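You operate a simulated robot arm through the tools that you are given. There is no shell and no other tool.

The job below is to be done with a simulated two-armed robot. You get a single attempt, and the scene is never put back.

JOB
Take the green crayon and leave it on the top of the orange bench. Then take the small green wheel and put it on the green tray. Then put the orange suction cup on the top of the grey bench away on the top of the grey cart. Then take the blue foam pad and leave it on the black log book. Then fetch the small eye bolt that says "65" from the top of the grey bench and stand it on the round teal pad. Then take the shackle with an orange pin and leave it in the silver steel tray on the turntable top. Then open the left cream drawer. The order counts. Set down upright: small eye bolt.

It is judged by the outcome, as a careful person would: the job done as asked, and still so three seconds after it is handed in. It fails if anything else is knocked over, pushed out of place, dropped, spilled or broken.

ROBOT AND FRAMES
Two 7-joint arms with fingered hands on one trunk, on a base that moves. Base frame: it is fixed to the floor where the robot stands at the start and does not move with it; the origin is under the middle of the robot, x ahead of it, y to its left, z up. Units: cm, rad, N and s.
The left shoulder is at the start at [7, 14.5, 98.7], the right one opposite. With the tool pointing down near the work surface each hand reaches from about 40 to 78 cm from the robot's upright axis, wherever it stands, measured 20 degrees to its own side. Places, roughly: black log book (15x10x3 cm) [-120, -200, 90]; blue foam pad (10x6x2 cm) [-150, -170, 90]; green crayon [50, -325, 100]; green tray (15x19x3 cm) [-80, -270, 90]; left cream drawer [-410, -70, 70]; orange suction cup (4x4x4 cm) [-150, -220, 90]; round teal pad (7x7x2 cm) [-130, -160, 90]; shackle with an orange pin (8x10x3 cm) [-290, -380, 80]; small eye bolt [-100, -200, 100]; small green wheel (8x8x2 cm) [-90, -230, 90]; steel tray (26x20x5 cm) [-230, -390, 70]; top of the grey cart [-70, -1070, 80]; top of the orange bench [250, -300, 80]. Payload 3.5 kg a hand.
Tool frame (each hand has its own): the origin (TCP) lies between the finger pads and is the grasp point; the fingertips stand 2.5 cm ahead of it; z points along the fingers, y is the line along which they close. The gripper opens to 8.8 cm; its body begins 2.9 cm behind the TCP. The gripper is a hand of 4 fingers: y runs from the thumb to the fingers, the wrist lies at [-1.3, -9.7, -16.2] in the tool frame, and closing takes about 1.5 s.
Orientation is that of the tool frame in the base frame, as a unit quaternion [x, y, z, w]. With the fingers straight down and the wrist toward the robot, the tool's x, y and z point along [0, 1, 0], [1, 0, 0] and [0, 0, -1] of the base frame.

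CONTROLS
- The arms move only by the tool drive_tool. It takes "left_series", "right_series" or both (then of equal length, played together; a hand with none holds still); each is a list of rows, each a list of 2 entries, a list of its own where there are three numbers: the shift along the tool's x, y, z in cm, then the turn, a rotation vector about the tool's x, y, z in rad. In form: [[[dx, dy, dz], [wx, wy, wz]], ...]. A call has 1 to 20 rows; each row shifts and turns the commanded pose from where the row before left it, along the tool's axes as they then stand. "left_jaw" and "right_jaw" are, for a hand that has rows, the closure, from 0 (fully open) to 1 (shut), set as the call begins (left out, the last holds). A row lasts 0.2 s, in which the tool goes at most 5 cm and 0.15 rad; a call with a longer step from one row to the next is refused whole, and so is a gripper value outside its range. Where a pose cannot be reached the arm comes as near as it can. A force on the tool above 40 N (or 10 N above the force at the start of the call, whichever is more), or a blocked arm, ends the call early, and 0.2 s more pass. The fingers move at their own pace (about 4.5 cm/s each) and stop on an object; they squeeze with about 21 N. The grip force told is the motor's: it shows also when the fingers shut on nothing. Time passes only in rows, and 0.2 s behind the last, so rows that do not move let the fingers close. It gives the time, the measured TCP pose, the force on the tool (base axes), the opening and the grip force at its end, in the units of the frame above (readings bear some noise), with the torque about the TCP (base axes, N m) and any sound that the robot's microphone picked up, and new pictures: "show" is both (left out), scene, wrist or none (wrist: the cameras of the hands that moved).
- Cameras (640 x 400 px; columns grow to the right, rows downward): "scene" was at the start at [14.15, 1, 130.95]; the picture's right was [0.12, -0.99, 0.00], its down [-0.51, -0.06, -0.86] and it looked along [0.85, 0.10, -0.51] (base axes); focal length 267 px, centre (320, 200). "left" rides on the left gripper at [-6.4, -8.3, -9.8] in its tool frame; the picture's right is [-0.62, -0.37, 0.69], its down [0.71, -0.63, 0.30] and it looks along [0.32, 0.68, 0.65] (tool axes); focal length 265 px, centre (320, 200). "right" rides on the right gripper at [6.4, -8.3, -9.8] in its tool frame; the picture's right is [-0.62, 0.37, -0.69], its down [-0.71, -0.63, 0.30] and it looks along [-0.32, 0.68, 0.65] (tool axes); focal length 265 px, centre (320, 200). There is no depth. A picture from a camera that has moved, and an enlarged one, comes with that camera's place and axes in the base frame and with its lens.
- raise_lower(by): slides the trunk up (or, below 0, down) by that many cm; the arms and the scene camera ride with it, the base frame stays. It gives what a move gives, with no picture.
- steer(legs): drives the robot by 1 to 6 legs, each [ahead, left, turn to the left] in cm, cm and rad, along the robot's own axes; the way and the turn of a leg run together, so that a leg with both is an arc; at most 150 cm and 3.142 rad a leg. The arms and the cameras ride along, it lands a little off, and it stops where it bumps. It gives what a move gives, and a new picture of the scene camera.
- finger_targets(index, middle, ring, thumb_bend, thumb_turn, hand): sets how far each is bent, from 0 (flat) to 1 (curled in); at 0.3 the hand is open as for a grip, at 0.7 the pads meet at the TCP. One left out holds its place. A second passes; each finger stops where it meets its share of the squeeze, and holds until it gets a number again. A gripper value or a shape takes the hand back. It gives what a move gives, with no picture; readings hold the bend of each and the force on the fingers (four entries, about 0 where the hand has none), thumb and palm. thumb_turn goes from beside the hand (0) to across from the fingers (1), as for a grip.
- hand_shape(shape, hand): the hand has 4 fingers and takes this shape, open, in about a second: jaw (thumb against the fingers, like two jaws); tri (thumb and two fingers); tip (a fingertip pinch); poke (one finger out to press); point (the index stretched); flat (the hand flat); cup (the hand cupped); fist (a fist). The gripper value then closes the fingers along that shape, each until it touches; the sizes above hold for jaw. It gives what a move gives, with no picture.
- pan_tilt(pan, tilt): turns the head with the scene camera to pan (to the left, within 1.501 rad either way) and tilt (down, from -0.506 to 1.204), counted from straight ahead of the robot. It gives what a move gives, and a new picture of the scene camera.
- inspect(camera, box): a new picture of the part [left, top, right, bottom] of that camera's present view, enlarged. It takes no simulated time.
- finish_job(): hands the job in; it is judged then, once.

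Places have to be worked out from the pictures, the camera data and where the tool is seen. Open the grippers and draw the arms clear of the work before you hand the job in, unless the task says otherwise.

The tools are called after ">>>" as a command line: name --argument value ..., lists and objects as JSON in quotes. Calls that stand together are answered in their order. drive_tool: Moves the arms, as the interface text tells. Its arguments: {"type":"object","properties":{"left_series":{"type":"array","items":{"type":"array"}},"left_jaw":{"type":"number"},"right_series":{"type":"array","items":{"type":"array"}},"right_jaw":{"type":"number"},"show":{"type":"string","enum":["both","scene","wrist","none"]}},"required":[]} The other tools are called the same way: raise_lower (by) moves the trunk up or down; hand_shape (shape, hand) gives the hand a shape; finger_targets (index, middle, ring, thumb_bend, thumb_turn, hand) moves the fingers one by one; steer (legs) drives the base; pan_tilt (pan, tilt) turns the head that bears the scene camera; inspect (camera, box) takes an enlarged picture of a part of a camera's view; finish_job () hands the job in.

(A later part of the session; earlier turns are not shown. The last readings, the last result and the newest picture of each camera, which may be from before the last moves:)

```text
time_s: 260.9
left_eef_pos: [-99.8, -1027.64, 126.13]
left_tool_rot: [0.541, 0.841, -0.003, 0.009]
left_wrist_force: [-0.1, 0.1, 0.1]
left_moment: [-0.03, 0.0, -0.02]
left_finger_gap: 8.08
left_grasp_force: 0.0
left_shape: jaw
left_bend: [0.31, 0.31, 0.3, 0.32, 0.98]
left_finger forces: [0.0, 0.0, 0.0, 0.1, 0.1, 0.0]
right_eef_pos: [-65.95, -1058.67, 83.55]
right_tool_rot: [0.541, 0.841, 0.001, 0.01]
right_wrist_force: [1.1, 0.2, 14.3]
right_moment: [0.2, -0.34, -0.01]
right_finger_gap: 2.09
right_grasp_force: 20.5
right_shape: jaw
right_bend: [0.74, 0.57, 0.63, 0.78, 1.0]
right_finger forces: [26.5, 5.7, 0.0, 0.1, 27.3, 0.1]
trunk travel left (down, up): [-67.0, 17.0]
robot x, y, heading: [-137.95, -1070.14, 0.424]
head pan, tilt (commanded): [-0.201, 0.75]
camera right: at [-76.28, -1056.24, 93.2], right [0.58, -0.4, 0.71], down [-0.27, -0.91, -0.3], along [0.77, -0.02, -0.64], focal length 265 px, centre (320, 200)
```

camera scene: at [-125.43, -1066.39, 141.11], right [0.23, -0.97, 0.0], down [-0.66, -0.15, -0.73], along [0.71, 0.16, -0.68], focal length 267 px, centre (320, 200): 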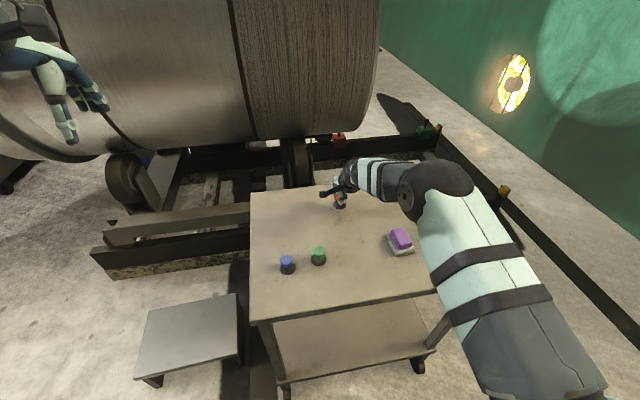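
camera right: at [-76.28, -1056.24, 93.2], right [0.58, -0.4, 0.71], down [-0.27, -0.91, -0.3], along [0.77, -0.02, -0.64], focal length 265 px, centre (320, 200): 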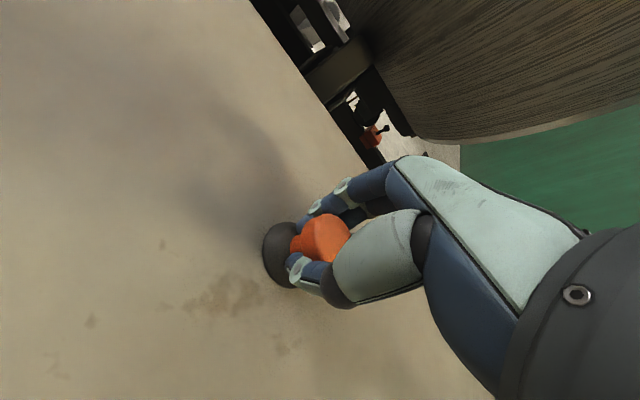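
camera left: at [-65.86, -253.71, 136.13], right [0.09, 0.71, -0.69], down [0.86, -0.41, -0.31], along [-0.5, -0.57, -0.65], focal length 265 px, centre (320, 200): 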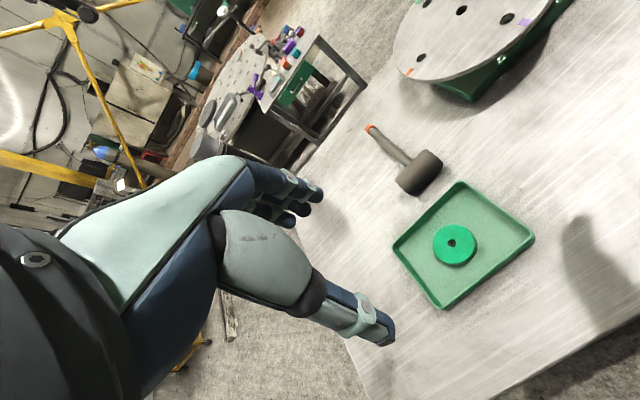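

Contact with 14 N at z=83.55. I ease up slightly and release.

>>> drive_tool --right_series '[[[0, 0, -0.25], [0, 0, 0]], [[0, 0, 0], [0, 0, 0]]]' --show "none"

>>> drive_tool --right_series '[[[0, 0, 0], [0, 0, 0]], [[0, 0, 0], [0, 0, 0]], [[0, 0, 0], [0, 0, 0]], [[0, 0, 0], [0, 0, 0]], [[0, 0, 0], [0, 0, 0]], [[0, 0, 0], [0, 0, 0]], [[0, 0, 0], [0, 0, 0]], [[0, 0, 0], [0, 0, 0]]]' --right_jaw 0 --show "wrist"

```text
time_s: 261.4
left_eef_pos: [-99.75, -1027.64, 126.06]
left_tool_rot: [0.541, 0.841, -0.003, 0.008]
left_wrist_force: [1.2, -0.3, -0.4]
left_moment: [-0.03, 0.01, 0.0]
left_finger_gap: 8.04
left_grasp_force: 0.1
left_shape: jaw
left_bend: [0.31, 0.31, 0.3, 0.32, 0.98]
left_finger forces: [0.0, 0.0, 0.0, 0.1, 0.0, 0.0]
right_eef_pos: [-65.9, -1058.65, 83.59]
right_tool_rot: [0.541, 0.841, -0.002, 0.008]
right_wrist_force: [4.4, 0.3, 14.7]
right_moment: [0.21, -0.36, -0.04]
right_finger_gap: 2.08
right_grasp_force: 21.3
right_shape: jaw
right_bend: [0.74, 0.57, 0.63, 0.78, 1.0]
right_finger forces: [27.2, 6.7, 0.0, 0.0, 24.0, 0.0]
trunk travel left (down, up): [-67.0, 17.0]
robot x, y, heading: [-137.92, -1069.69, 0.429]
head pan, tilt (commanded): [-0.201, 0.75]
```

```text
time_s: 263.2
left_eef_pos: [-99.51, -1027.57, 125.98]
left_tool_rot: [0.541, 0.841, -0.004, 0.008]
left_wrist_force: [0.1, 0.2, 0.0]
left_moment: [0.03, -0.02, 0.0]
left_finger_gap: 8.08
left_grasp_force: 0.1
left_shape: jaw
left_bend: [0.31, 0.31, 0.3, 0.32, 0.98]
left_finger forces: [0.0, 0.1, 0.1, 0.1, 0.0, 0.1]
right_eef_pos: [-65.9, -1058.75, 83.33]
right_tool_rot: [0.541, 0.841, -0.003, 0.007]
right_wrist_force: [0.6, -0.2, -0.2]
right_moment: [0.0, -0.01, -0.05]
right_finger_gap: 8.75
right_grasp_force: 0.0
right_shape: jaw
right_bend: [0.3, 0.3, 0.3, 0.3, 0.98]
right_finger forces: [0.0, 0.1, 0.1, 0.0, 0.0, 0.0]
trunk travel left (down, up): [-67.0, 17.0]
robot x, y, heading: [-138.11, -1070.33, 0.427]
head pan, tilt (commanded): [-0.201, 0.75]
camera right: at [-76.14, -1056.21, 93.06], right [0.59, -0.4, 0.7], down [-0.27, -0.92, -0.29], along [0.76, -0.02, -0.65], focal length 265 px, centre (320, 200)
```

right: 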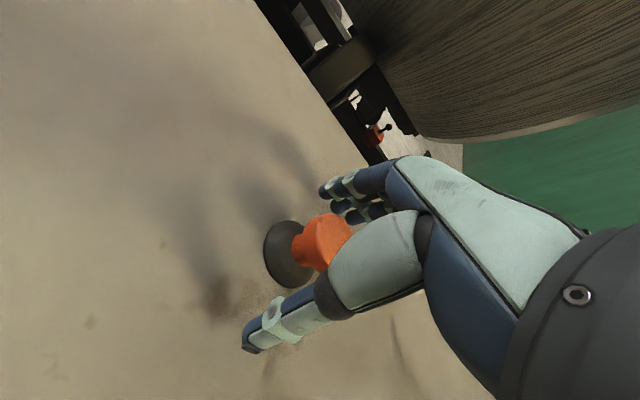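

The cup stands on the cart. I lift straight up, then pull the arm back.

>>> drive_tool --right_series '[[[0, 0, -0.6], [0, 0, 0]], [[0, 0, -0.6], [0, 0, 0]], [[0, 0, -1], [0, 0, 0]], [[0, 0, -1.5], [0, 0, 0]], [[0, 0, -2], [0, 0, 0]], [[0, 0, -2.5], [0, 0, 0]], [[0, 0, -2.5], [0, 0, 0]], [[0, 0, -2.5], [0, 0, 0]], [[0, -1, -2.5], [0, 0, 0]], [[0, -2, -2.5], [0, 0, 0]], [[0, -2.5, -2.5], [0, 0, 0]], [[0, -2.5, -2.5], [0, 0, 0]], [[0, -2.5, -2.5], [0, 0, 0]], [[0, -2.5, -2.5], [0, 0, 0]], [[0, -2.5, -2.5], [0, 0, 0]], [[0, -2.5, -2.5], [0, 0, 0]], [[0, 0, -3], [0, 0, 0]], [[0, 0, -3], [0, 0, 0]], [[0, 0, 0], [0, 0, 0]]]' --show "both"

```text
time_s: 267.2
left_eef_pos: [-99.43, -1027.63, 126.01]
left_tool_rot: [0.541, 0.841, -0.003, 0.008]
left_wrist_force: [-0.4, -0.4, -0.7]
left_moment: [0.02, 0.0, 0.01]
left_finger_gap: 8.04
left_grasp_force: 0.1
left_shape: jaw
left_bend: [0.31, 0.31, 0.3, 0.32, 0.98]
left_finger forces: [0.0, 0.1, 0.1, 0.0, 0.1, 0.0]
right_eef_pos: [-82.31, -1065.8, 122.49]
right_tool_rot: [0.54, 0.842, -0.003, 0.008]
right_wrist_force: [0.2, -0.3, -0.1]
right_moment: [0.0, 0.02, 0.01]
right_finger_gap: 8.8
right_grasp_force: 0.0
right_shape: jaw
right_bend: [0.3, 0.3, 0.3, 0.3, 0.98]
right_finger forces: [0.0, 0.0, 0.0, 0.1, 0.1, 0.0]
right hand out of reach, approached as far as the arm can: row 16
trunk travel left (down, up): [-67.0, 17.0]
robot x, y, heading: [-138.5, -1070.39, 0.425]
head pan, tilt (commanded): [-0.201, 0.75]
camera scene: at [-125.41, -1066.46, 141.11], right [0.23, -0.97, 0.0], down [-0.66, -0.15, -0.73], along [0.71, 0.17, -0.68], focal length 267 px, centre (320, 200)
camera right: at [-92.7, -1063.29, 132.18], right [0.59, -0.4, 0.7], down [-0.27, -0.92, -0.29], along [0.76, -0.02, -0.65], focal length 265 px, centre (320, 200)
```

scene: 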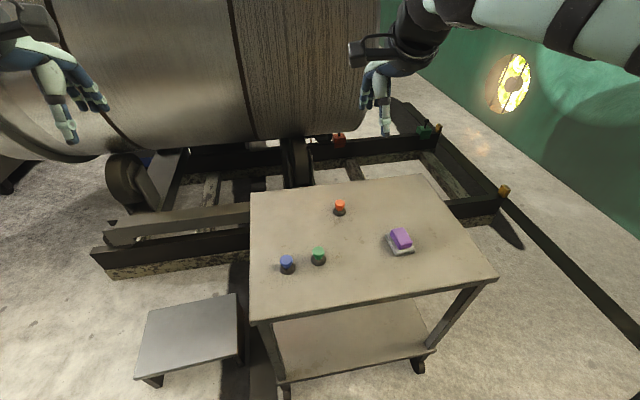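
right: 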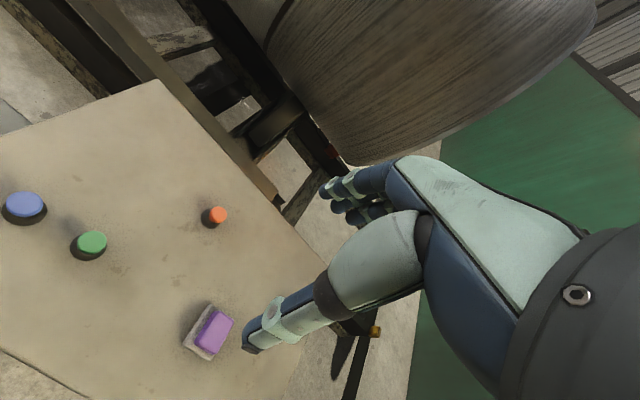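

The orange suction cup stands on the grey cart's top. Now I return: shift left, turn to face back the way I came.

>>> steer --legs '[[-2, 32, 0], [0, 0, 1.555]]'

>>> pan_tilt --pan 0.3 --tilt 0.5

```text
time_s: 273.2
left_eef_pos: [-196.07, -1003.67, 125.99]
left_tool_rot: [-0.213, 0.977, 0.004, 0.008]
left_wrist_force: [0.5, -0.4, 0.3]
left_moment: [-0.02, -0.04, 0.04]
left_finger_gap: 8.04
left_grasp_force: 0.0
left_shape: jaw
left_bend: [0.31, 0.31, 0.3, 0.32, 0.98]
left_finger forces: [0.0, 0.0, 0.0, 0.1, 0.0, 0.0]
right_eef_pos: [-157.85, -986.42, 122.34]
right_tool_rot: [-0.214, 0.977, 0.003, 0.008]
right_wrist_force: [0.1, -0.2, -0.2]
right_moment: [0.0, -0.01, -0.02]
right_finger_gap: 8.8
right_grasp_force: 0.1
right_shape: jaw
right_bend: [0.3, 0.3, 0.3, 0.3, 0.98]
right_finger forces: [0.1, 0.0, 0.0, 0.1, 0.0, 0.0]
trunk travel left (down, up): [-67.0, 17.0]
robot x, y, heading: [-153.24, -1042.23, 1.999]
head pan, tilt (commanded): [-0.201, 0.75]
camera scene: at [-156.95, -1029.76, 141.11], right [0.97, 0.23, 0.0], down [0.15, -0.66, -0.73], along [-0.17, 0.71, -0.68], focal length 267 px, centre (320, 200)
```

scene: 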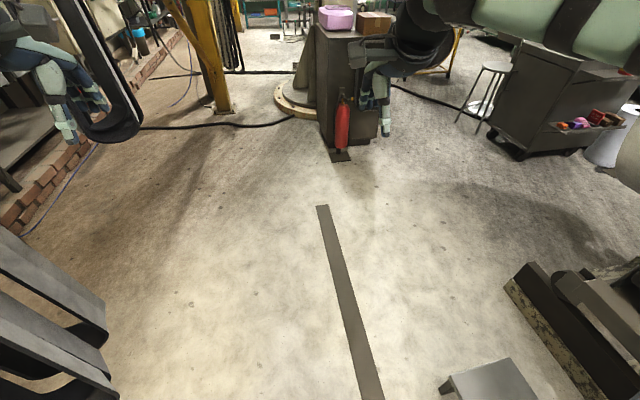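

```text
time_s: 274.1
left_eef_pos: [-195.93, -1003.71, 126.02]
left_tool_rot: [-0.214, 0.977, 0.003, 0.008]
left_wrist_force: [-0.5, 0.5, 0.2]
left_moment: [0.0, 0.04, -0.02]
left_finger_gap: 8.04
left_grasp_force: 0.1
left_shape: jaw
left_bend: [0.31, 0.31, 0.3, 0.32, 0.98]
left_finger forces: [0.1, 0.1, 0.0, 0.0, 0.0, 0.1]
right_eef_pos: [-157.86, -986.56, 122.58]
right_tool_rot: [-0.214, 0.977, 0.003, 0.008]
right_wrist_force: [-0.4, 0.5, -0.9]
right_moment: [0.0, -0.01, 0.02]
right_finger_gap: 8.77
right_grasp_force: 0.0
right_shape: jaw
right_bend: [0.3, 0.3, 0.3, 0.3, 0.98]
right_finger forces: [0.0, 0.0, 0.1, 0.0, 0.1, 0.0]
trunk travel left (down, up): [-67.0, 17.0]
robot x, y, heading: [-153.65, -1042.21, 1.997]
head pan, tilt (commanded): [0.3, 0.499]
camera scene: at [-161.13, -1031.05, 143.3], right [0.75, 0.67, 0.0], down [0.32, -0.36, -0.88], along [-0.58, 0.65, -0.48], focal length 267 px, centre (320, 200)
```

scene: 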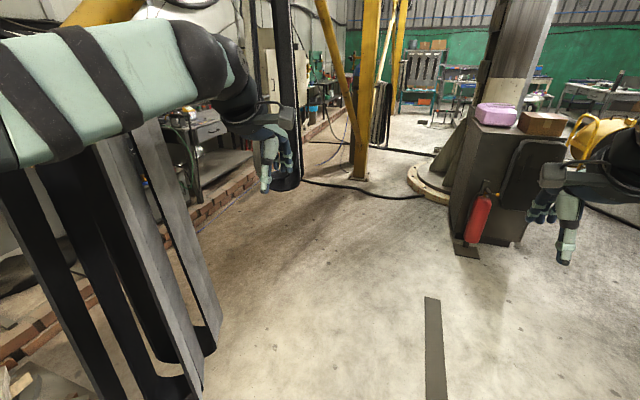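

The route back is clear. I drive diagonally back to the lane next to the cabinet.

>>> steer --legs '[[112, -75, -0.008], [112, -75, -0.008]]'

>>> pan_tilt --pan 0.0 --tilt 0.7

```text
time_s: 287.2
left_eef_pos: [-143.08, -735.84, 126.0]
left_tool_rot: [-0.184, 0.983, 0.004, 0.009]
left_wrist_force: [0.0, -0.1, 0.1]
left_moment: [0.02, 0.01, 0.01]
left_finger_gap: 8.04
left_grasp_force: 0.0
left_shape: jaw
left_bend: [0.31, 0.31, 0.3, 0.32, 0.98]
left_finger forces: [0.0, 0.0, 0.0, 0.1, 0.1, 0.0]
right_eef_pos: [-104.09, -720.82, 122.56]
right_tool_rot: [-0.183, 0.983, 0.002, 0.008]
right_wrist_force: [0.2, -0.4, -0.1]
right_moment: [0.0, 0.0, 0.0]
right_finger_gap: 8.74
right_grasp_force: 0.0
right_shape: jaw
right_bend: [0.3, 0.3, 0.3, 0.3, 0.98]
right_finger forces: [0.1, 0.0, 0.0, 0.1, 0.1, 0.0]
trunk travel left (down, up): [-67.0, 17.0]
robot x, y, heading: [-102.97, -777.03, 1.942]
head pan, tilt (commanded): [0.3, 0.499]
camera scene: at [-109.94, -765.17, 143.31], right [0.78, 0.62, 0.0], down [0.3, -0.38, -0.88], along [-0.55, 0.69, -0.48], focal length 267 px, centre (320, 200)
```

scene: 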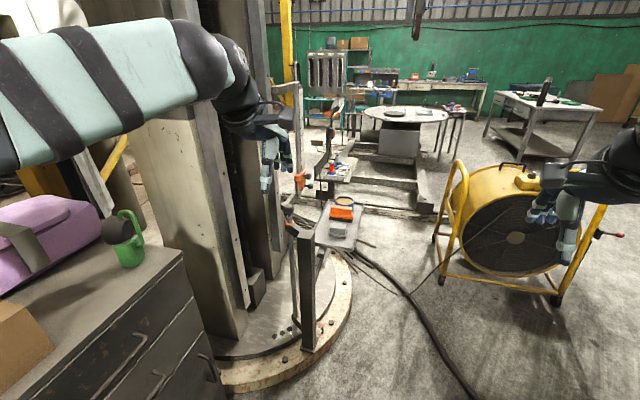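

```text
time_s: 288.1
left_eef_pos: [-143.04, -735.67, 126.0]
left_tool_rot: [-0.183, 0.983, 0.003, 0.008]
left_wrist_force: [0.4, 0.0, -0.2]
left_moment: [0.03, 0.02, 0.02]
left_finger_gap: 8.04
left_grasp_force: 0.0
left_shape: jaw
left_bend: [0.31, 0.31, 0.3, 0.32, 0.98]
left_finger forces: [0.0, 0.1, 0.0, 0.0, 0.0, 0.0]
right_eef_pos: [-104.07, -720.79, 122.44]
right_tool_rot: [-0.185, 0.983, 0.003, 0.008]
right_wrist_force: [-0.1, 0.4, -1.0]
right_moment: [0.01, 0.02, 0.05]
right_finger_gap: 8.75
right_grasp_force: 0.1
right_shape: jaw
right_bend: [0.3, 0.3, 0.3, 0.3, 0.98]
right_finger forces: [0.1, 0.0, 0.0, 0.0, 0.0, 0.1]
trunk travel left (down, up): [-67.0, 17.0]
robot x, y, heading: [-102.93, -776.56, 1.942]
head pan, tilt (commanded): [0.0, 0.7]
camera scene: at [-107.35, -764.34, 141.53], right [0.93, 0.36, 0.0], down [0.23, -0.6, -0.77], along [-0.28, 0.71, -0.64], focal length 267 px, centre (320, 200)
```

scene: 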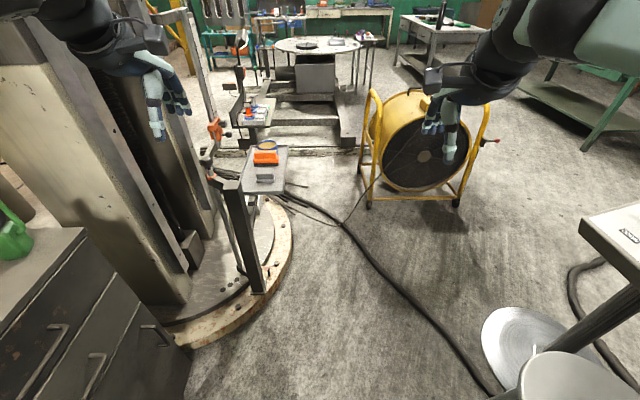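

I pass back through the lane: ahead past the stool, drifting right to stay off the small tray.

>>> steer --legs '[[0, 0, 0.04], [55, -2, 0], [24, -14, 0], [25, -4, 0]]'

>>> pan_tilt --pan -0.5 --tilt 0.8

```text
time_s: 294.5
left_eef_pos: [-166.74, -635.01, 126.05]
left_tool_rot: [-0.2, 0.98, 0.003, 0.008]
left_wrist_force: [0.1, -0.1, 0.5]
left_moment: [0.03, -0.01, 0.01]
left_finger_gap: 8.06
left_grasp_force: 0.1
left_shape: jaw
left_bend: [0.31, 0.31, 0.3, 0.32, 0.98]
left_finger forces: [0.1, 0.0, 0.1, 0.0, 0.0, 0.1]
right_eef_pos: [-128.33, -618.86, 122.59]
right_tool_rot: [-0.201, 0.98, 0.004, 0.007]
right_wrist_force: [-0.6, 0.8, -0.7]
right_moment: [0.0, 0.01, 0.01]
right_finger_gap: 8.73
right_grasp_force: 0.1
right_shape: jaw
right_bend: [0.3, 0.3, 0.3, 0.3, 0.98]
right_finger forces: [0.0, 0.1, 0.1, 0.0, 0.0, 0.0]
trunk travel left (down, up): [-67.0, 17.0]
robot x, y, heading: [-124.88, -674.6, 1.97]
head pan, tilt (commanded): [0.0, 0.7]
camera scene: at [-130.11, -662.41, 141.55], right [0.92, 0.39, 0.0], down [0.25, -0.59, -0.77], along [-0.3, 0.7, -0.64], focal length 267 px, centre (320, 200)
```

scene: 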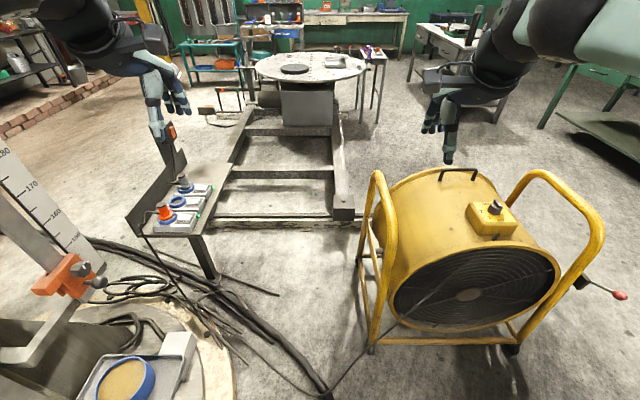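

```text
time_s: 295.5
left_eef_pos: [-166.84, -634.97, 125.95]
left_tool_rot: [-0.2, 0.98, 0.003, 0.008]
left_wrist_force: [-0.3, 0.4, -0.3]
left_moment: [-0.02, -0.01, -0.01]
left_finger_gap: 8.05
left_grasp_force: 0.2
left_shape: jaw
left_bend: [0.31, 0.31, 0.3, 0.32, 0.98]
left_finger forces: [0.0, 0.0, 0.0, 0.1, 0.1, 0.1]
right_eef_pos: [-128.26, -618.73, 122.49]
right_tool_rot: [-0.201, 0.98, 0.002, 0.007]
right_wrist_force: [0.2, -0.3, -0.1]
right_moment: [0.01, -0.01, -0.03]
right_finger_gap: 8.76
right_grasp_force: 0.0
right_shape: jaw
right_bend: [0.3, 0.3, 0.3, 0.3, 0.98]
right_finger forces: [0.1, 0.1, 0.0, 0.0, 0.1, 0.0]
trunk travel left (down, up): [-67.0, 17.0]
robot x, y, heading: [-124.98, -674.97, 1.978]
head pan, tilt (commanded): [-0.499, 0.799]
camera scene: at [-126.05, -662.09, 140.71], right [1.0, -0.09, 0.0], down [-0.07, -0.71, -0.7], along [0.07, 0.69, -0.72], focal length 267 px, centre (320, 200)
```

scene: 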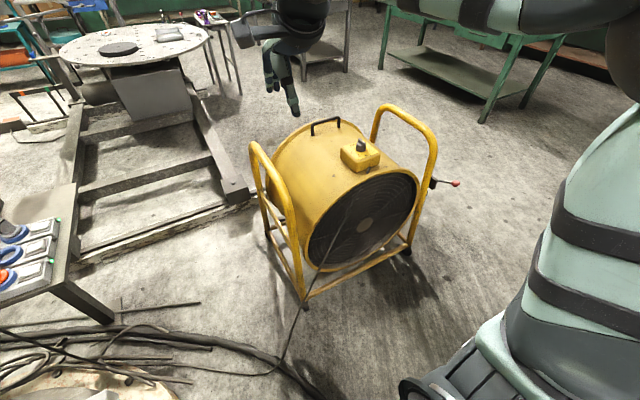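

Fan and tray table are clear of me. I sidestep right behind the fan, then out past its side.

>>> steer --legs '[[21, -60, 0], [2, -55, 0], [28, -50, 0]]'

>>> pan_tilt --pan 0.2 --tilt 0.6

```text
time_s: 304.7
left_eef_pos: [-34.27, -522.17, 126.08]
left_tool_rot: [-0.196, 0.98, 0.004, 0.008]
left_wrist_force: [-0.5, -0.6, -0.3]
left_moment: [0.0, 0.0, 0.03]
left_finger_gap: 8.07
left_grasp_force: 0.1
left_shape: jaw
left_bend: [0.31, 0.31, 0.3, 0.32, 0.98]
left_finger forces: [0.1, 0.0, 0.0, 0.0, 0.0, 0.0]
right_eef_pos: [4.48, -506.19, 122.54]
right_tool_rot: [-0.198, 0.98, 0.003, 0.007]
right_wrist_force: [-0.5, 0.2, 0.2]
right_moment: [-0.01, 0.02, 0.05]
right_finger_gap: 8.77
right_grasp_force: 0.1
right_shape: jaw
right_bend: [0.3, 0.3, 0.3, 0.3, 0.98]
right_finger forces: [0.0, 0.0, 0.0, 0.1, 0.0, 0.0]
trunk travel left (down, up): [-67.0, 17.0]
robot x, y, heading: [7.34, -561.96, 1.968]
head pan, tilt (commanded): [-0.499, 0.799]
camera scene: at [6.38, -549.54, 140.71], right [0.99, -0.1, 0.0], down [-0.07, -0.71, -0.7], along [0.07, 0.69, -0.72], focal length 267 px, centre (320, 200)
```

scene: 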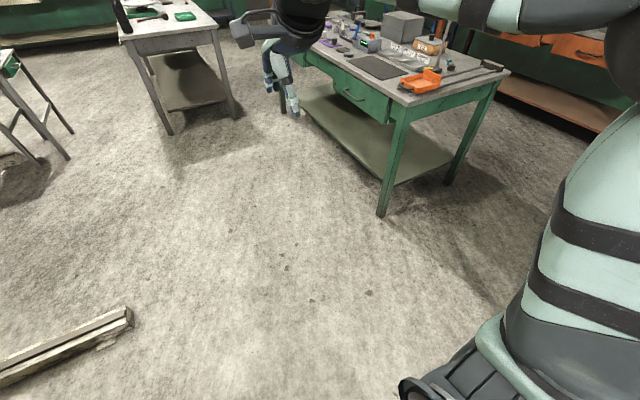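

```text
time_s: 305.8
left_eef_pos: [-33.99, -522.03, 125.94]
left_tool_rot: [-0.198, 0.98, 0.003, 0.009]
left_wrist_force: [0.2, -0.3, 0.4]
left_moment: [-0.01, -0.01, -0.03]
left_finger_gap: 8.07
left_grasp_force: 0.1
left_shape: jaw
left_bend: [0.31, 0.31, 0.3, 0.32, 0.98]
left_finger forces: [0.0, 0.1, 0.0, 0.1, 0.1, 0.0]
right_eef_pos: [4.52, -506.16, 122.37]
right_tool_rot: [-0.197, 0.98, 0.003, 0.008]
right_wrist_force: [-0.7, -1.3, 0.0]
right_moment: [0.02, -0.02, 0.01]
right_finger_gap: 8.75
right_grasp_force: 0.0
right_shape: jaw
right_bend: [0.3, 0.3, 0.3, 0.3, 0.98]
right_finger forces: [0.0, 0.0, 0.0, 0.0, 0.1, 0.0]
trunk travel left (down, up): [-67.0, 17.0]
robot x, y, heading: [7.28, -562.41, 1.965]
head pan, tilt (commanded): [0.201, 0.6]
camera scene: at [0.63, -550.2, 142.39], right [0.83, 0.56, 0.0], down [0.32, -0.47, -0.82], along [-0.46, 0.68, -0.57], focal length 267 px, centre (320, 200)
```

scene: 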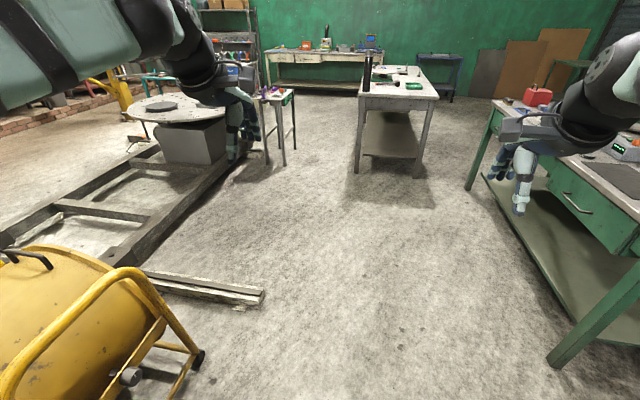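

I'm past the fan. I drive back toward the aisle behind the grey bench.

>>> steer --legs '[[0, 0, 0.016], [72, 7, 0], [72, 8, 0], [100, 35, 0]]'

>>> pan_tilt --pan 0.0 --tilt 0.6

```text
time_s: 318.7
left_eef_pos: [-183.28, -322.95, 125.97]
left_tool_rot: [-0.225, 0.974, 0.004, 0.008]
left_wrist_force: [-0.2, 0.6, 0.1]
left_moment: [-0.02, 0.0, -0.01]
left_finger_gap: 8.05
left_grasp_force: 0.1
left_shape: jaw
left_bend: [0.31, 0.31, 0.3, 0.32, 0.98]
left_finger forces: [0.0, 0.0, 0.0, 0.0, 0.0, 0.0]
right_eef_pos: [-145.51, -304.85, 122.57]
right_tool_rot: [-0.226, 0.974, 0.003, 0.007]
right_wrist_force: [0.8, 0.0, 0.6]
right_moment: [0.03, -0.03, 0.0]
right_finger_gap: 8.81
right_grasp_force: 0.1
right_shape: jaw
right_bend: [0.3, 0.3, 0.3, 0.3, 0.98]
right_finger forces: [0.0, 0.0, 0.0, 0.0, 0.0, 0.0]
trunk travel left (down, up): [-67.0, 17.0]
robot x, y, heading: [-139.56, -360.59, 2.029]
head pan, tilt (commanded): [0.201, 0.6]
camera scene: at [-146.88, -349.03, 142.4], right [0.79, 0.61, 0.0], down [0.34, -0.45, -0.83], along [-0.5, 0.65, -0.56], focal length 267 px, centre (320, 200)
```

scene: 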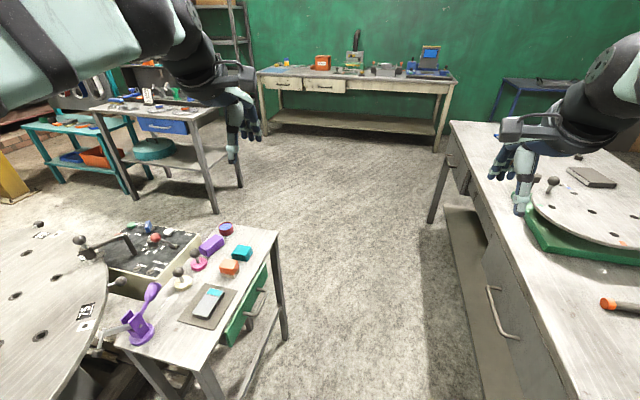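

```text
time_s: 319.4
left_eef_pos: [-183.38, -322.89, 125.96]
left_tool_rot: [-0.225, 0.974, 0.004, 0.008]
left_wrist_force: [-0.1, 0.4, -0.3]
left_moment: [0.0, -0.01, -0.02]
left_finger_gap: 8.09
left_grasp_force: 0.0
left_shape: jaw
left_bend: [0.31, 0.31, 0.3, 0.32, 0.98]
left_finger forces: [0.0, 0.0, 0.0, 0.0, 0.0, 0.1]
right_eef_pos: [-145.55, -304.7, 122.57]
right_tool_rot: [-0.226, 0.974, 0.002, 0.008]
right_wrist_force: [0.4, -0.4, 0.2]
right_moment: [0.01, -0.02, -0.01]
right_finger_gap: 8.77
right_grasp_force: 0.0
right_shape: jaw
right_bend: [0.3, 0.3, 0.3, 0.3, 0.98]
right_finger forces: [0.0, 0.0, 0.0, 0.1, 0.1, 0.1]
trunk travel left (down, up): [-67.0, 17.0]
robot x, y, heading: [-139.8, -360.44, 2.025]
head pan, tilt (commanded): [0.0, 0.6]
camera scene: at [-145.43, -348.05, 142.39], right [0.9, 0.44, 0.0], down [0.25, -0.51, -0.82], along [-0.36, 0.74, -0.57], focal length 267 px, centre (320, 200)
```

scene: 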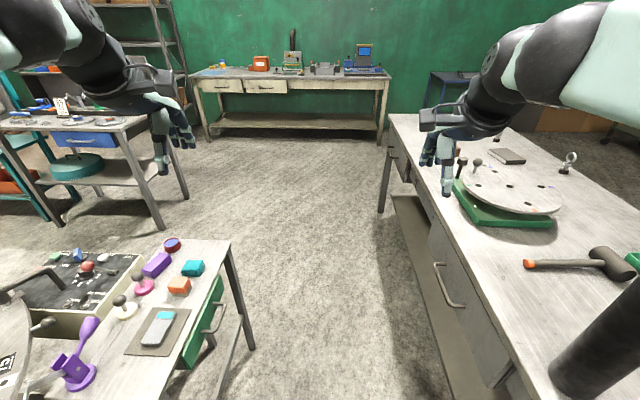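

I'm in line with the aisle. I drive through it to the middle of the bench's rear side and then turn right to face the bench.

>>> steer --legs '[[0, 0, -0.045], [75, -4, 0], [80, 0, 0]]'

>>> steer --legs '[[0, 0, -1.57]]'

>>> pan_tilt --pan 0.0 --tilt 0.7

```text
time_s: 327.8
left_eef_pos: [-242.86, -178.43, 126.09]
left_tool_rot: [-0.217, 0.976, 0.003, 0.008]
left_wrist_force: [0.4, 0.6, 0.5]
left_moment: [0.0, 0.04, 0.02]
left_finger_gap: 8.04
left_grasp_force: 0.1
left_shape: jaw
left_bend: [0.31, 0.31, 0.3, 0.32, 0.98]
left_finger forces: [0.1, 0.1, 0.0, 0.0, 0.0, 0.0]
right_eef_pos: [-204.84, -160.89, 122.57]
right_tool_rot: [-0.218, 0.976, 0.003, 0.008]
right_wrist_force: [0.0, -0.3, 1.0]
right_moment: [0.0, 0.0, -0.03]
right_finger_gap: 8.77
right_grasp_force: 0.0
right_shape: jaw
right_bend: [0.3, 0.3, 0.3, 0.3, 0.98]
right_finger forces: [0.1, 0.0, 0.1, 0.0, 0.0, 0.1]
trunk travel left (down, up): [-67.0, 17.0]
robot x, y, heading: [-199.91, -216.53, 2.01]
head pan, tilt (commanded): [0.0, 0.6]
camera scene: at [-205.42, -204.12, 142.4], right [0.91, 0.42, 0.0], down [0.24, -0.51, -0.83], along [-0.35, 0.75, -0.56], focal length 267 px, centre (320, 200)
```

scene: 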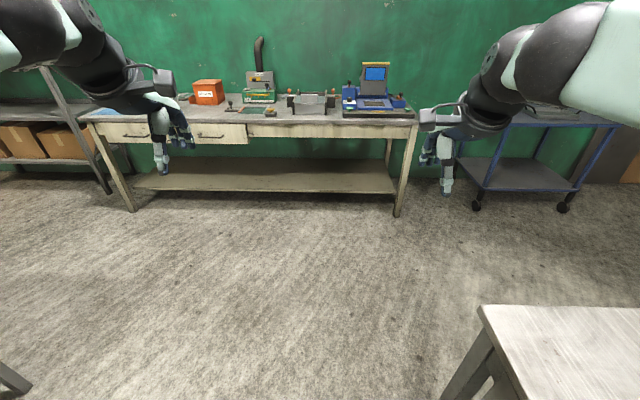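

```text
time_s: 332.1
left_eef_pos: [-159.75, -174.94, 125.97]
left_tool_rot: [0.553, 0.833, -0.004, 0.008]
left_wrist_force: [-0.4, 0.8, 0.1]
left_moment: [0.01, 0.01, 0.04]
left_finger_gap: 8.09
left_grasp_force: 0.0
left_shape: jaw
left_bend: [0.31, 0.31, 0.3, 0.32, 0.98]
left_finger forces: [0.0, 0.0, 0.0, 0.0, 0.0, 0.1]
right_eef_pos: [-143.71, -213.45, 122.46]
right_tool_rot: [0.552, 0.834, -0.003, 0.008]
right_wrist_force: [-0.7, -0.7, -0.7]
right_moment: [-0.02, 0.01, -0.05]
right_finger_gap: 8.8
right_grasp_force: 0.1
right_shape: jaw
right_bend: [0.3, 0.3, 0.3, 0.3, 0.98]
right_finger forces: [0.1, 0.0, 0.0, 0.0, 0.1, 0.0]
trunk travel left (down, up): [-67.0, 17.0]
robot x, y, heading: [-199.71, -216.77, 0.402]
head pan, tilt (commanded): [0.0, 0.6]
camera scene: at [-186.8, -211.19, 142.39], right [0.39, -0.92, 0.0], down [-0.52, -0.22, -0.82], along [0.76, 0.32, -0.57], focal length 267 px, centre (320, 200)
```

scene: 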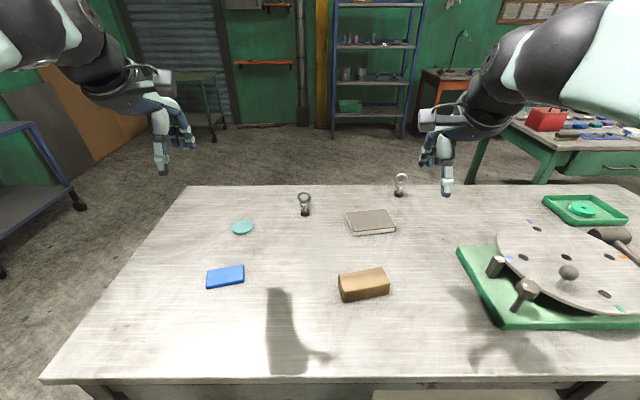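

```text
time_s: 332.8
left_eef_pos: [-159.79, -174.9, 125.99]
left_tool_rot: [0.553, 0.833, -0.003, 0.008]
left_wrist_force: [-0.8, -0.5, 0.0]
left_moment: [0.02, -0.02, 0.04]
left_finger_gap: 8.06
left_grasp_force: 0.1
left_shape: jaw
left_bend: [0.31, 0.31, 0.3, 0.32, 0.98]
left_finger forces: [0.1, 0.0, 0.0, 0.0, 0.0, 0.0]
right_eef_pos: [-143.71, -213.4, 122.47]
right_tool_rot: [0.552, 0.834, -0.003, 0.008]
right_wrist_force: [0.0, 0.0, 0.3]
right_moment: [-0.02, 0.02, -0.01]
right_finger_gap: 8.78
right_grasp_force: 0.0
right_shape: jaw
right_bend: [0.3, 0.3, 0.3, 0.3, 0.98]
right_finger forces: [0.1, 0.1, 0.0, 0.1, 0.0, 0.0]
trunk travel left (down, up): [-67.0, 17.0]
robot x, y, heading: [-199.69, -216.79, 0.406]
head pan, tilt (commanded): [0.0, 0.7]
camera scene: at [-187.11, -211.35, 141.53], right [0.39, -0.92, 0.0], down [-0.59, -0.25, -0.77], along [0.7, 0.3, -0.64], focal length 267 px, centre (320, 200)
```

scene: 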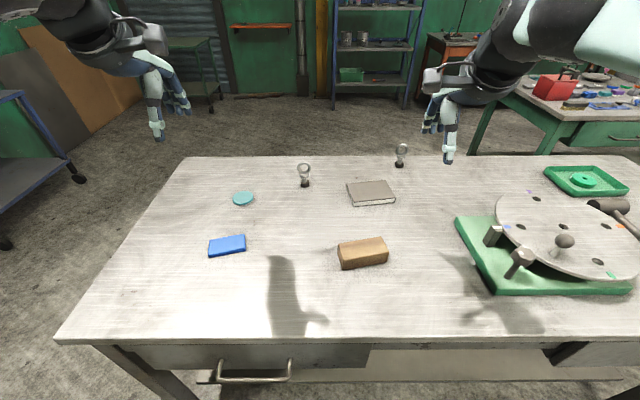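

Now I face the bench from behind. I zoom on the foam pad, log book, eye bolts and teal pad.

>>> inspect --camera "scene" --box '[190, 140, 430, 290]'

>>> inspect --camera "scene" --box '[280, 130, 440, 230]'

>>> inspect --camera "left" --box '[0, 0, 640, 400]'

>>> inspect --camera "right" --box '[0, 0, 640, 400]'

```text
2.67 times, centred on (310, 215) of scene
camera zoom: at [-187.11, -211.35, 141.53], right [0.39, -0.92, 0.0], down [-0.59, -0.25, -0.77], along [0.7, 0.3, -0.64], focal length 713 px, centre (347, 160)
```

zoom: 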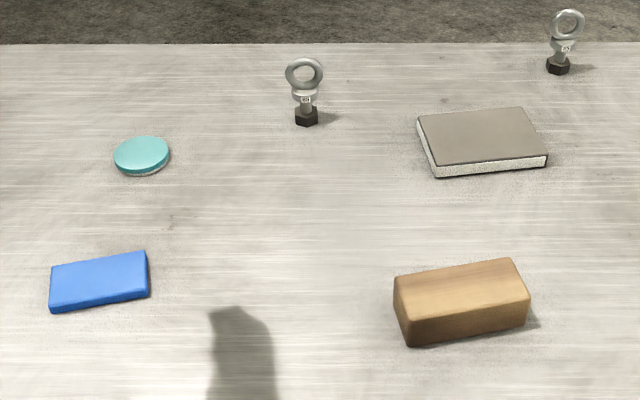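

```text
4.00 times, centred on (360, 180) of scene
camera zoom: at [-187.11, -211.35, 141.53], right [0.39, -0.92, 0.0], down [-0.59, -0.25, -0.77], along [0.7, 0.3, -0.64], focal length 1070 px, centre (160, 280)
```

zoom: 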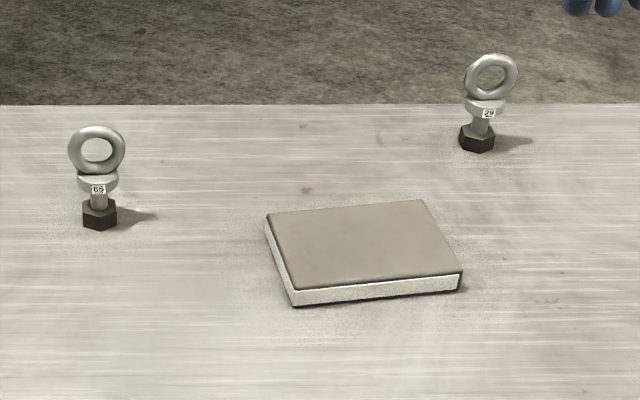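

```text
1.00 times, centred on (320, 200) of left (not enlarged: the box is as wide or as high as the picture)
camera zoom: at [-164.95, -183.93, 135.76], right [-0.09, -0.72, -0.68], down [-0.86, 0.41, -0.32], along [0.51, 0.56, -0.66], focal length 265 px, centre (320, 200)
```

zoom: 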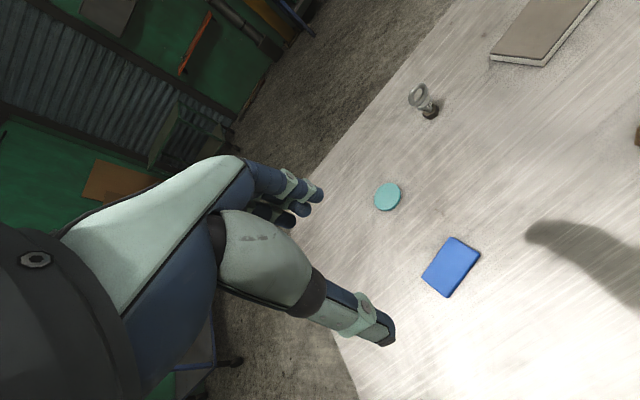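

```text
1.00 times, centred on (320, 200) of right (not enlarged: the box is as wide or as high as the picture)
camera zoom: at [-154.03, -210.73, 132.18], right [0.58, -0.42, 0.7], down [-0.3, -0.91, -0.29], along [0.76, -0.04, -0.65], focal length 265 px, centre (320, 200)
```

zoom: 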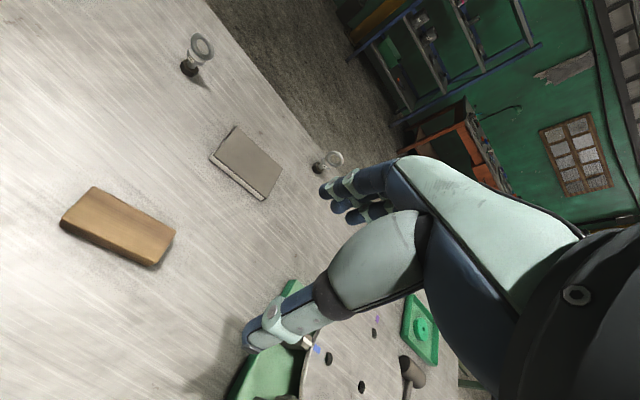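

The labels seem to read "65" on the left bolt and "29" on the right one. I zoom in closer to be sure.

>>> inspect --camera "scene" --box '[292, 155, 316, 192]'

>>> inspect --camera "scene" --box '[388, 138, 412, 172]'

>>> inspect --camera "scene" --box '[200, 225, 260, 265]'

```text
10.81 times, centred on (304, 174) of scene
camera zoom: at [-187.11, -211.35, 141.53], right [0.39, -0.92, 0.0], down [-0.59, -0.25, -0.77], along [0.7, 0.3, -0.64], focal length 2890 px, centre (493, 486)
```

zoom: 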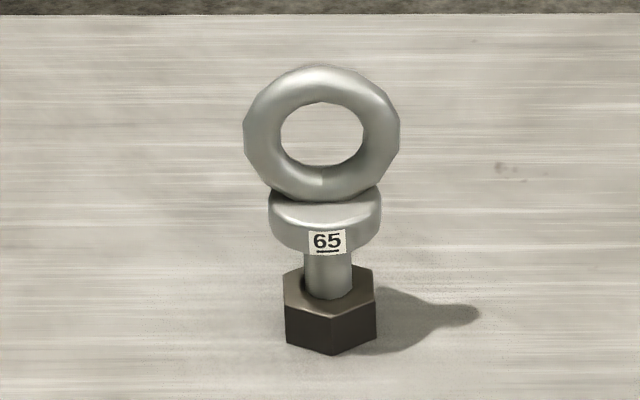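

```text
11.76 times, centred on (400, 155) of scene
camera zoom: at [-187.11, -211.35, 141.53], right [0.39, -0.92, 0.0], down [-0.59, -0.25, -0.77], along [0.7, 0.3, -0.64], focal length 3146 px, centre (-621, 729)
```

zoom: 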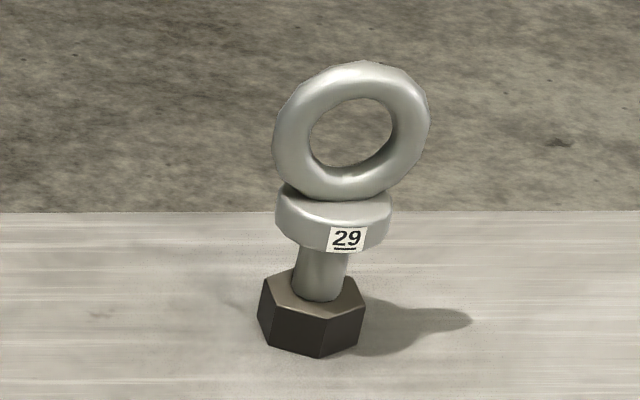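

```text
10.00 times, centred on (230, 245) of scene
camera zoom: at [-187.11, -211.35, 141.53], right [0.39, -0.92, 0.0], down [-0.59, -0.25, -0.77], along [0.7, 0.3, -0.64], focal length 2674 px, centre (1220, -250)
```

zoom: 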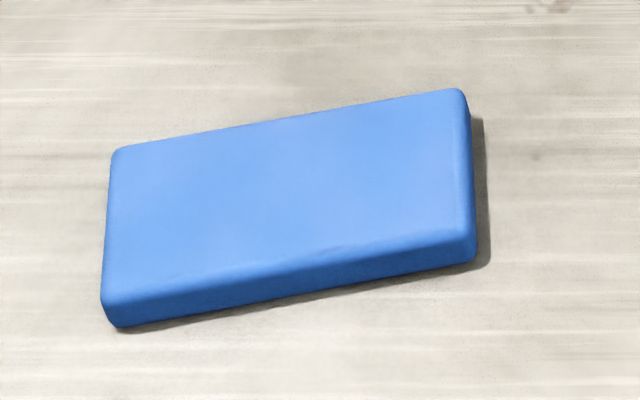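

Label "65" is confirmed on the bolt at (-120.6,-177). First the foam pad: it's at (-154,-170.5), short axis at 0.64 rad. I move the left hand over it, turn it 0.24 rad to align, and descend part way.

>>> drive_tool --left_series '[[[0.93, 3.5, 0], [0, 0, 0]], [[0.93, 3.5, 0], [0, 0, 0]], [[0, 0, 0], [0, 0, -0.123]], [[0, 0, 0], [0, 0, -0.123]], [[0, 0, 3], [0, 0, 0]], [[0, 0, 3], [0, 0, 0]], [[0, 0, 3], [0, 0, 0]], [[0, 0, 3], [0, 0, 0]], [[0, 0, 3], [0, 0, 0]], [[0, 0, 3], [0, 0, 0]], [[0, 0, 3], [0, 0, 0]], [[0, 0, 3], [0, 0, 0]], [[0, 0, 3], [0, 0, 0]], [[0, 0, 0], [0, 0, 0]]]' --left_jaw 0 --show "both"

```text
time_s: 335.8
left_eef_pos: [-154.03, -170.82, 99.0]
left_tool_rot: [0.446, 0.895, -0.004, 0.008]
left_wrist_force: [0.1, 0.9, -0.6]
left_moment: [-0.01, 0.04, 0.02]
left_finger_gap: 8.76
left_grasp_force: 0.1
left_shape: jaw
left_bend: [0.3, 0.3, 0.3, 0.3, 0.98]
left_finger forces: [0.0, 0.0, 0.0, 0.0, 0.1, 0.1]
right_eef_pos: [-143.87, -213.55, 122.52]
right_tool_rot: [0.552, 0.834, -0.002, 0.008]
right_wrist_force: [-0.4, -0.7, 0.1]
right_moment: [-0.01, 0.01, -0.01]
right_finger_gap: 8.78
right_grasp_force: 0.1
right_shape: jaw
right_bend: [0.3, 0.3, 0.3, 0.3, 0.98]
right_finger forces: [0.0, 0.0, 0.0, 0.1, 0.0, 0.0]
trunk travel left (down, up): [-67.0, 17.0]
robot x, y, heading: [-199.71, -216.83, 0.402]
head pan, tilt (commanded): [0.0, 0.7]
camera scene: at [-187.15, -211.37, 141.54], right [0.39, -0.92, 0.0], down [-0.59, -0.25, -0.77], along [0.7, 0.3, -0.64], focal length 267 px, centre (320, 200)
camera left: at [-156.79, -180.84, 108.84], right [0.09, -0.73, -0.68], down [-0.93, 0.19, -0.32], along [0.36, 0.66, -0.66], focal length 265 px, centre (320, 200)
```

scene: 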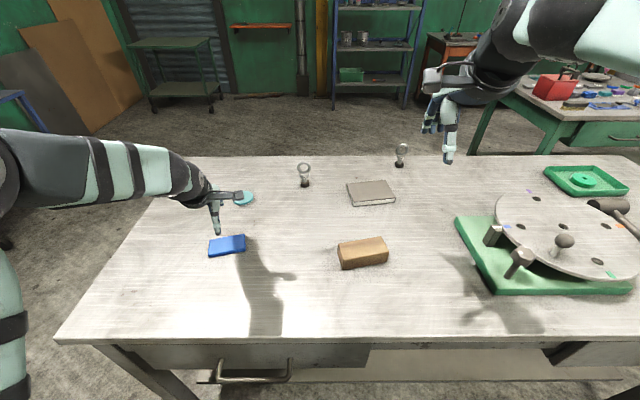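
left: 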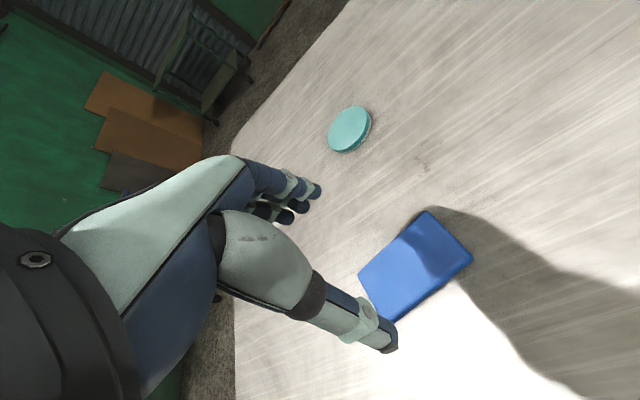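

Aligned with the pad. I descend to the bench level.

>>> drive_tool --left_series '[[[0, 0.3, 2], [0, 0, 0]], [[0, 0, 2], [0, 0, 0]], [[0, 0, 2], [0, 0, 0]], [[0, 0, 1.5], [0, 0, 0]], [[0, 0, 1.2], [0, 0, 0]], [[0, 0, 1], [0, 0, 0]], [[0, 0, 0.7], [0, 0, 0]], [[0, 0, 0.4], [0, 0, 0]], [[0, 0, 0], [0, 0, 0]]]' --show "both"

>>> inspect --camera "scene" --box '[170, 200, 290, 275]'

```text
time_s: 337.8
left_eef_pos: [-153.4, -170.81, 88.27]
left_tool_rot: [0.446, 0.895, -0.004, 0.008]
left_wrist_force: [0.5, -1.2, 0.7]
left_moment: [0.02, 0.01, -0.03]
left_finger_gap: 8.77
left_grasp_force: 0.0
left_shape: jaw
left_bend: [0.3, 0.3, 0.3, 0.3, 0.98]
left_finger forces: [0.0, 0.0, 0.1, 0.0, 0.0, 0.0]
right_eef_pos: [-143.76, -213.54, 122.52]
right_tool_rot: [0.552, 0.834, -0.003, 0.007]
right_wrist_force: [0.0, 0.3, -0.5]
right_moment: [0.01, 0.0, -0.01]
right_finger_gap: 8.76
right_grasp_force: 0.1
right_shape: jaw
right_bend: [0.3, 0.3, 0.3, 0.3, 0.98]
right_finger forces: [0.0, 0.0, 0.0, 0.0, 0.0, 0.1]
trunk travel left (down, up): [-67.0, 17.0]
robot x, y, heading: [-199.72, -216.44, 0.401]
head pan, tilt (commanded): [0.0, 0.7]
camera scene: at [-187.11, -211.34, 141.53], right [0.39, -0.92, 0.0], down [-0.59, -0.25, -0.76], along [0.7, 0.3, -0.64], focal length 267 px, centre (320, 200)
camera left: at [-156.19, -180.81, 98.07], right [0.09, -0.73, -0.68], down [-0.93, 0.19, -0.32], along [0.36, 0.66, -0.66], focal length 265 px, centre (320, 200)
```

scene: 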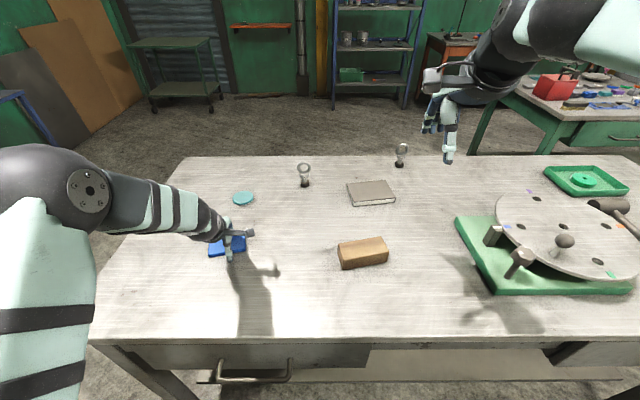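
left: 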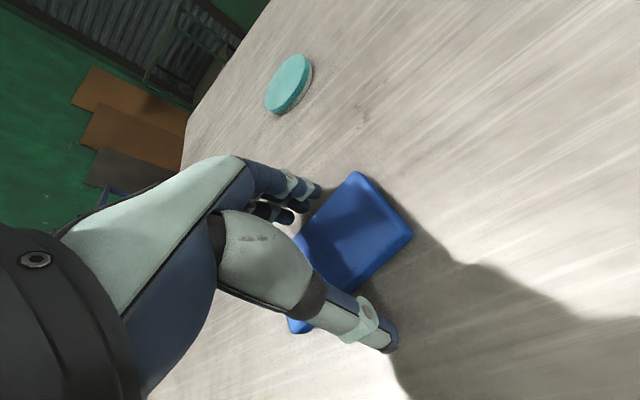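

```text
5.33 times, centred on (230, 238) of scene
camera zoom: at [-187.11, -211.34, 141.53], right [0.39, -0.92, 0.0], down [-0.59, -0.25, -0.76], along [0.7, 0.3, -0.64], focal length 1426 px, centre (800, 0)
```

zoom: 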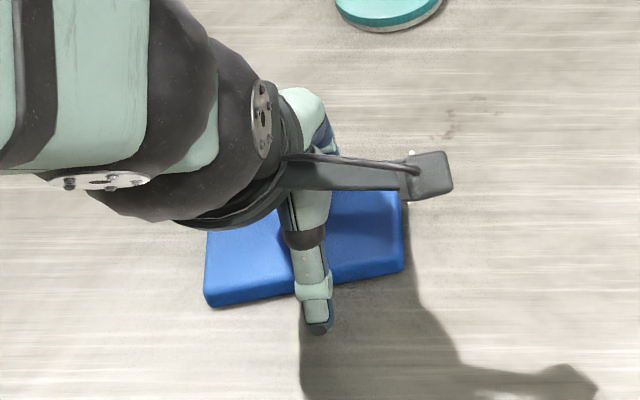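

The pad lies between thumb and fingers. I lower 0.4 cm and close.

>>> drive_tool --left_series '[[[0, 0, 0.2], [0, 0, 0]], [[0, 0, 0.2], [0, 0, 0]], [[0, 0, 0], [0, 0, 0]]]' --show "none"

>>> drive_tool --left_series '[[[0, 0, 0], [0, 0, 0]], [[0, 0, 0], [0, 0, 0]], [[0, 0, 0], [0, 0, 0]], [[0, 0, 0], [0, 0, 0]], [[0, 0, 0], [0, 0, 0]], [[0, 0, 0], [0, 0, 0]], [[0, 0, 0], [0, 0, 0]], [[0, 0, 0], [0, 0, 0]]]' --left_jaw 1 --show "both"

```text
time_s: 338.6
left_eef_pos: [-153.41, -170.9, 87.83]
left_tool_rot: [0.446, 0.895, -0.004, 0.007]
left_wrist_force: [0.4, -0.2, 0.6]
left_moment: [0.02, 0.01, -0.02]
left_finger_gap: 8.73
left_grasp_force: 0.1
left_shape: jaw
left_bend: [0.3, 0.3, 0.3, 0.3, 0.98]
left_finger forces: [0.1, 0.0, 0.0, 0.0, 0.1, 0.1]
right_eef_pos: [-143.74, -213.49, 122.38]
right_tool_rot: [0.552, 0.834, -0.003, 0.007]
right_wrist_force: [0.3, 0.9, -0.7]
right_moment: [0.01, -0.02, 0.0]
right_finger_gap: 8.79
right_grasp_force: 0.1
right_shape: jaw
right_bend: [0.3, 0.3, 0.3, 0.3, 0.98]
right_finger forces: [0.0, 0.1, 0.1, 0.0, 0.0, 0.0]
trunk travel left (down, up): [-67.0, 17.0]
robot x, y, heading: [-199.56, -216.88, 0.399]
head pan, tilt (commanded): [0.0, 0.7]
```

```text
time_s: 340.4
left_eef_pos: [-153.47, -170.83, 87.91]
left_tool_rot: [0.446, 0.895, -0.005, 0.008]
left_wrist_force: [-0.2, 0.6, 0.2]
left_moment: [-0.02, -0.03, 0.0]
left_finger_gap: 5.02
left_grasp_force: 21.3
left_shape: jaw
left_bend: [0.74, 0.45, 0.42, 0.6, 0.99]
left_finger forces: [10.6, 5.8, 2.5, 0.0, 19.1, 0.0]
right_eef_pos: [-143.83, -213.51, 122.52]
right_tool_rot: [0.551, 0.834, -0.005, 0.007]
right_wrist_force: [-0.1, -0.7, 0.2]
right_moment: [0.01, -0.01, -0.01]
right_finger_gap: 8.78
right_grasp_force: 0.0
right_shape: jaw
right_bend: [0.3, 0.3, 0.3, 0.3, 0.98]
right_finger forces: [0.1, 0.1, 0.1, 0.0, 0.0, 0.0]
trunk travel left (down, up): [-67.0, 17.0]
robot x, y, heading: [-199.77, -216.58, 0.404]
head pan, tilt (commanded): [0.0, 0.7]
camera scene: at [-187.1, -211.34, 141.53], right [0.39, -0.92, 0.0], down [-0.59, -0.25, -0.76], along [0.7, 0.3, -0.64], focal length 267 px, centre (320, 200)
camera left: at [-156.18, -180.86, 97.65], right [0.09, -0.73, -0.68], down [-0.93, 0.19, -0.32], along [0.36, 0.66, -0.66], focal length 265 px, centre (320, 200)
```

scene: 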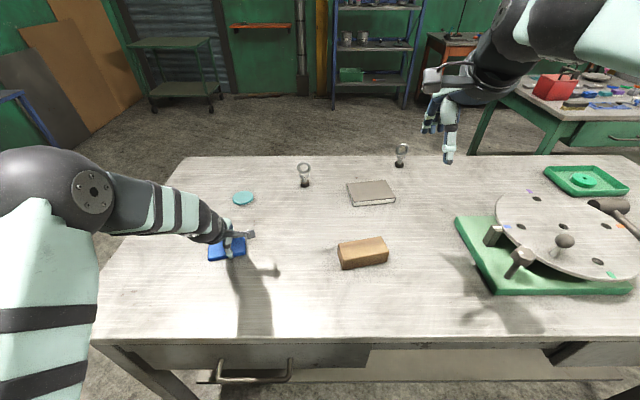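
left: 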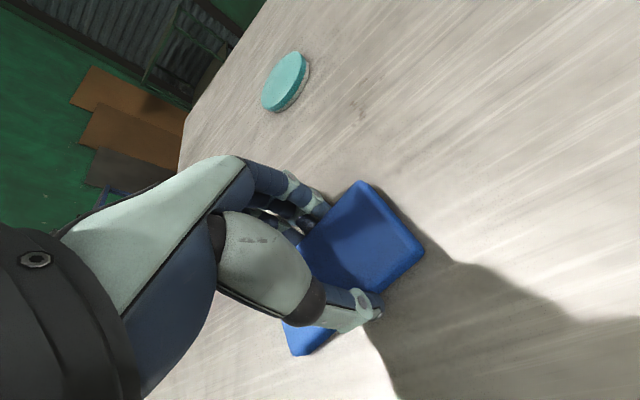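

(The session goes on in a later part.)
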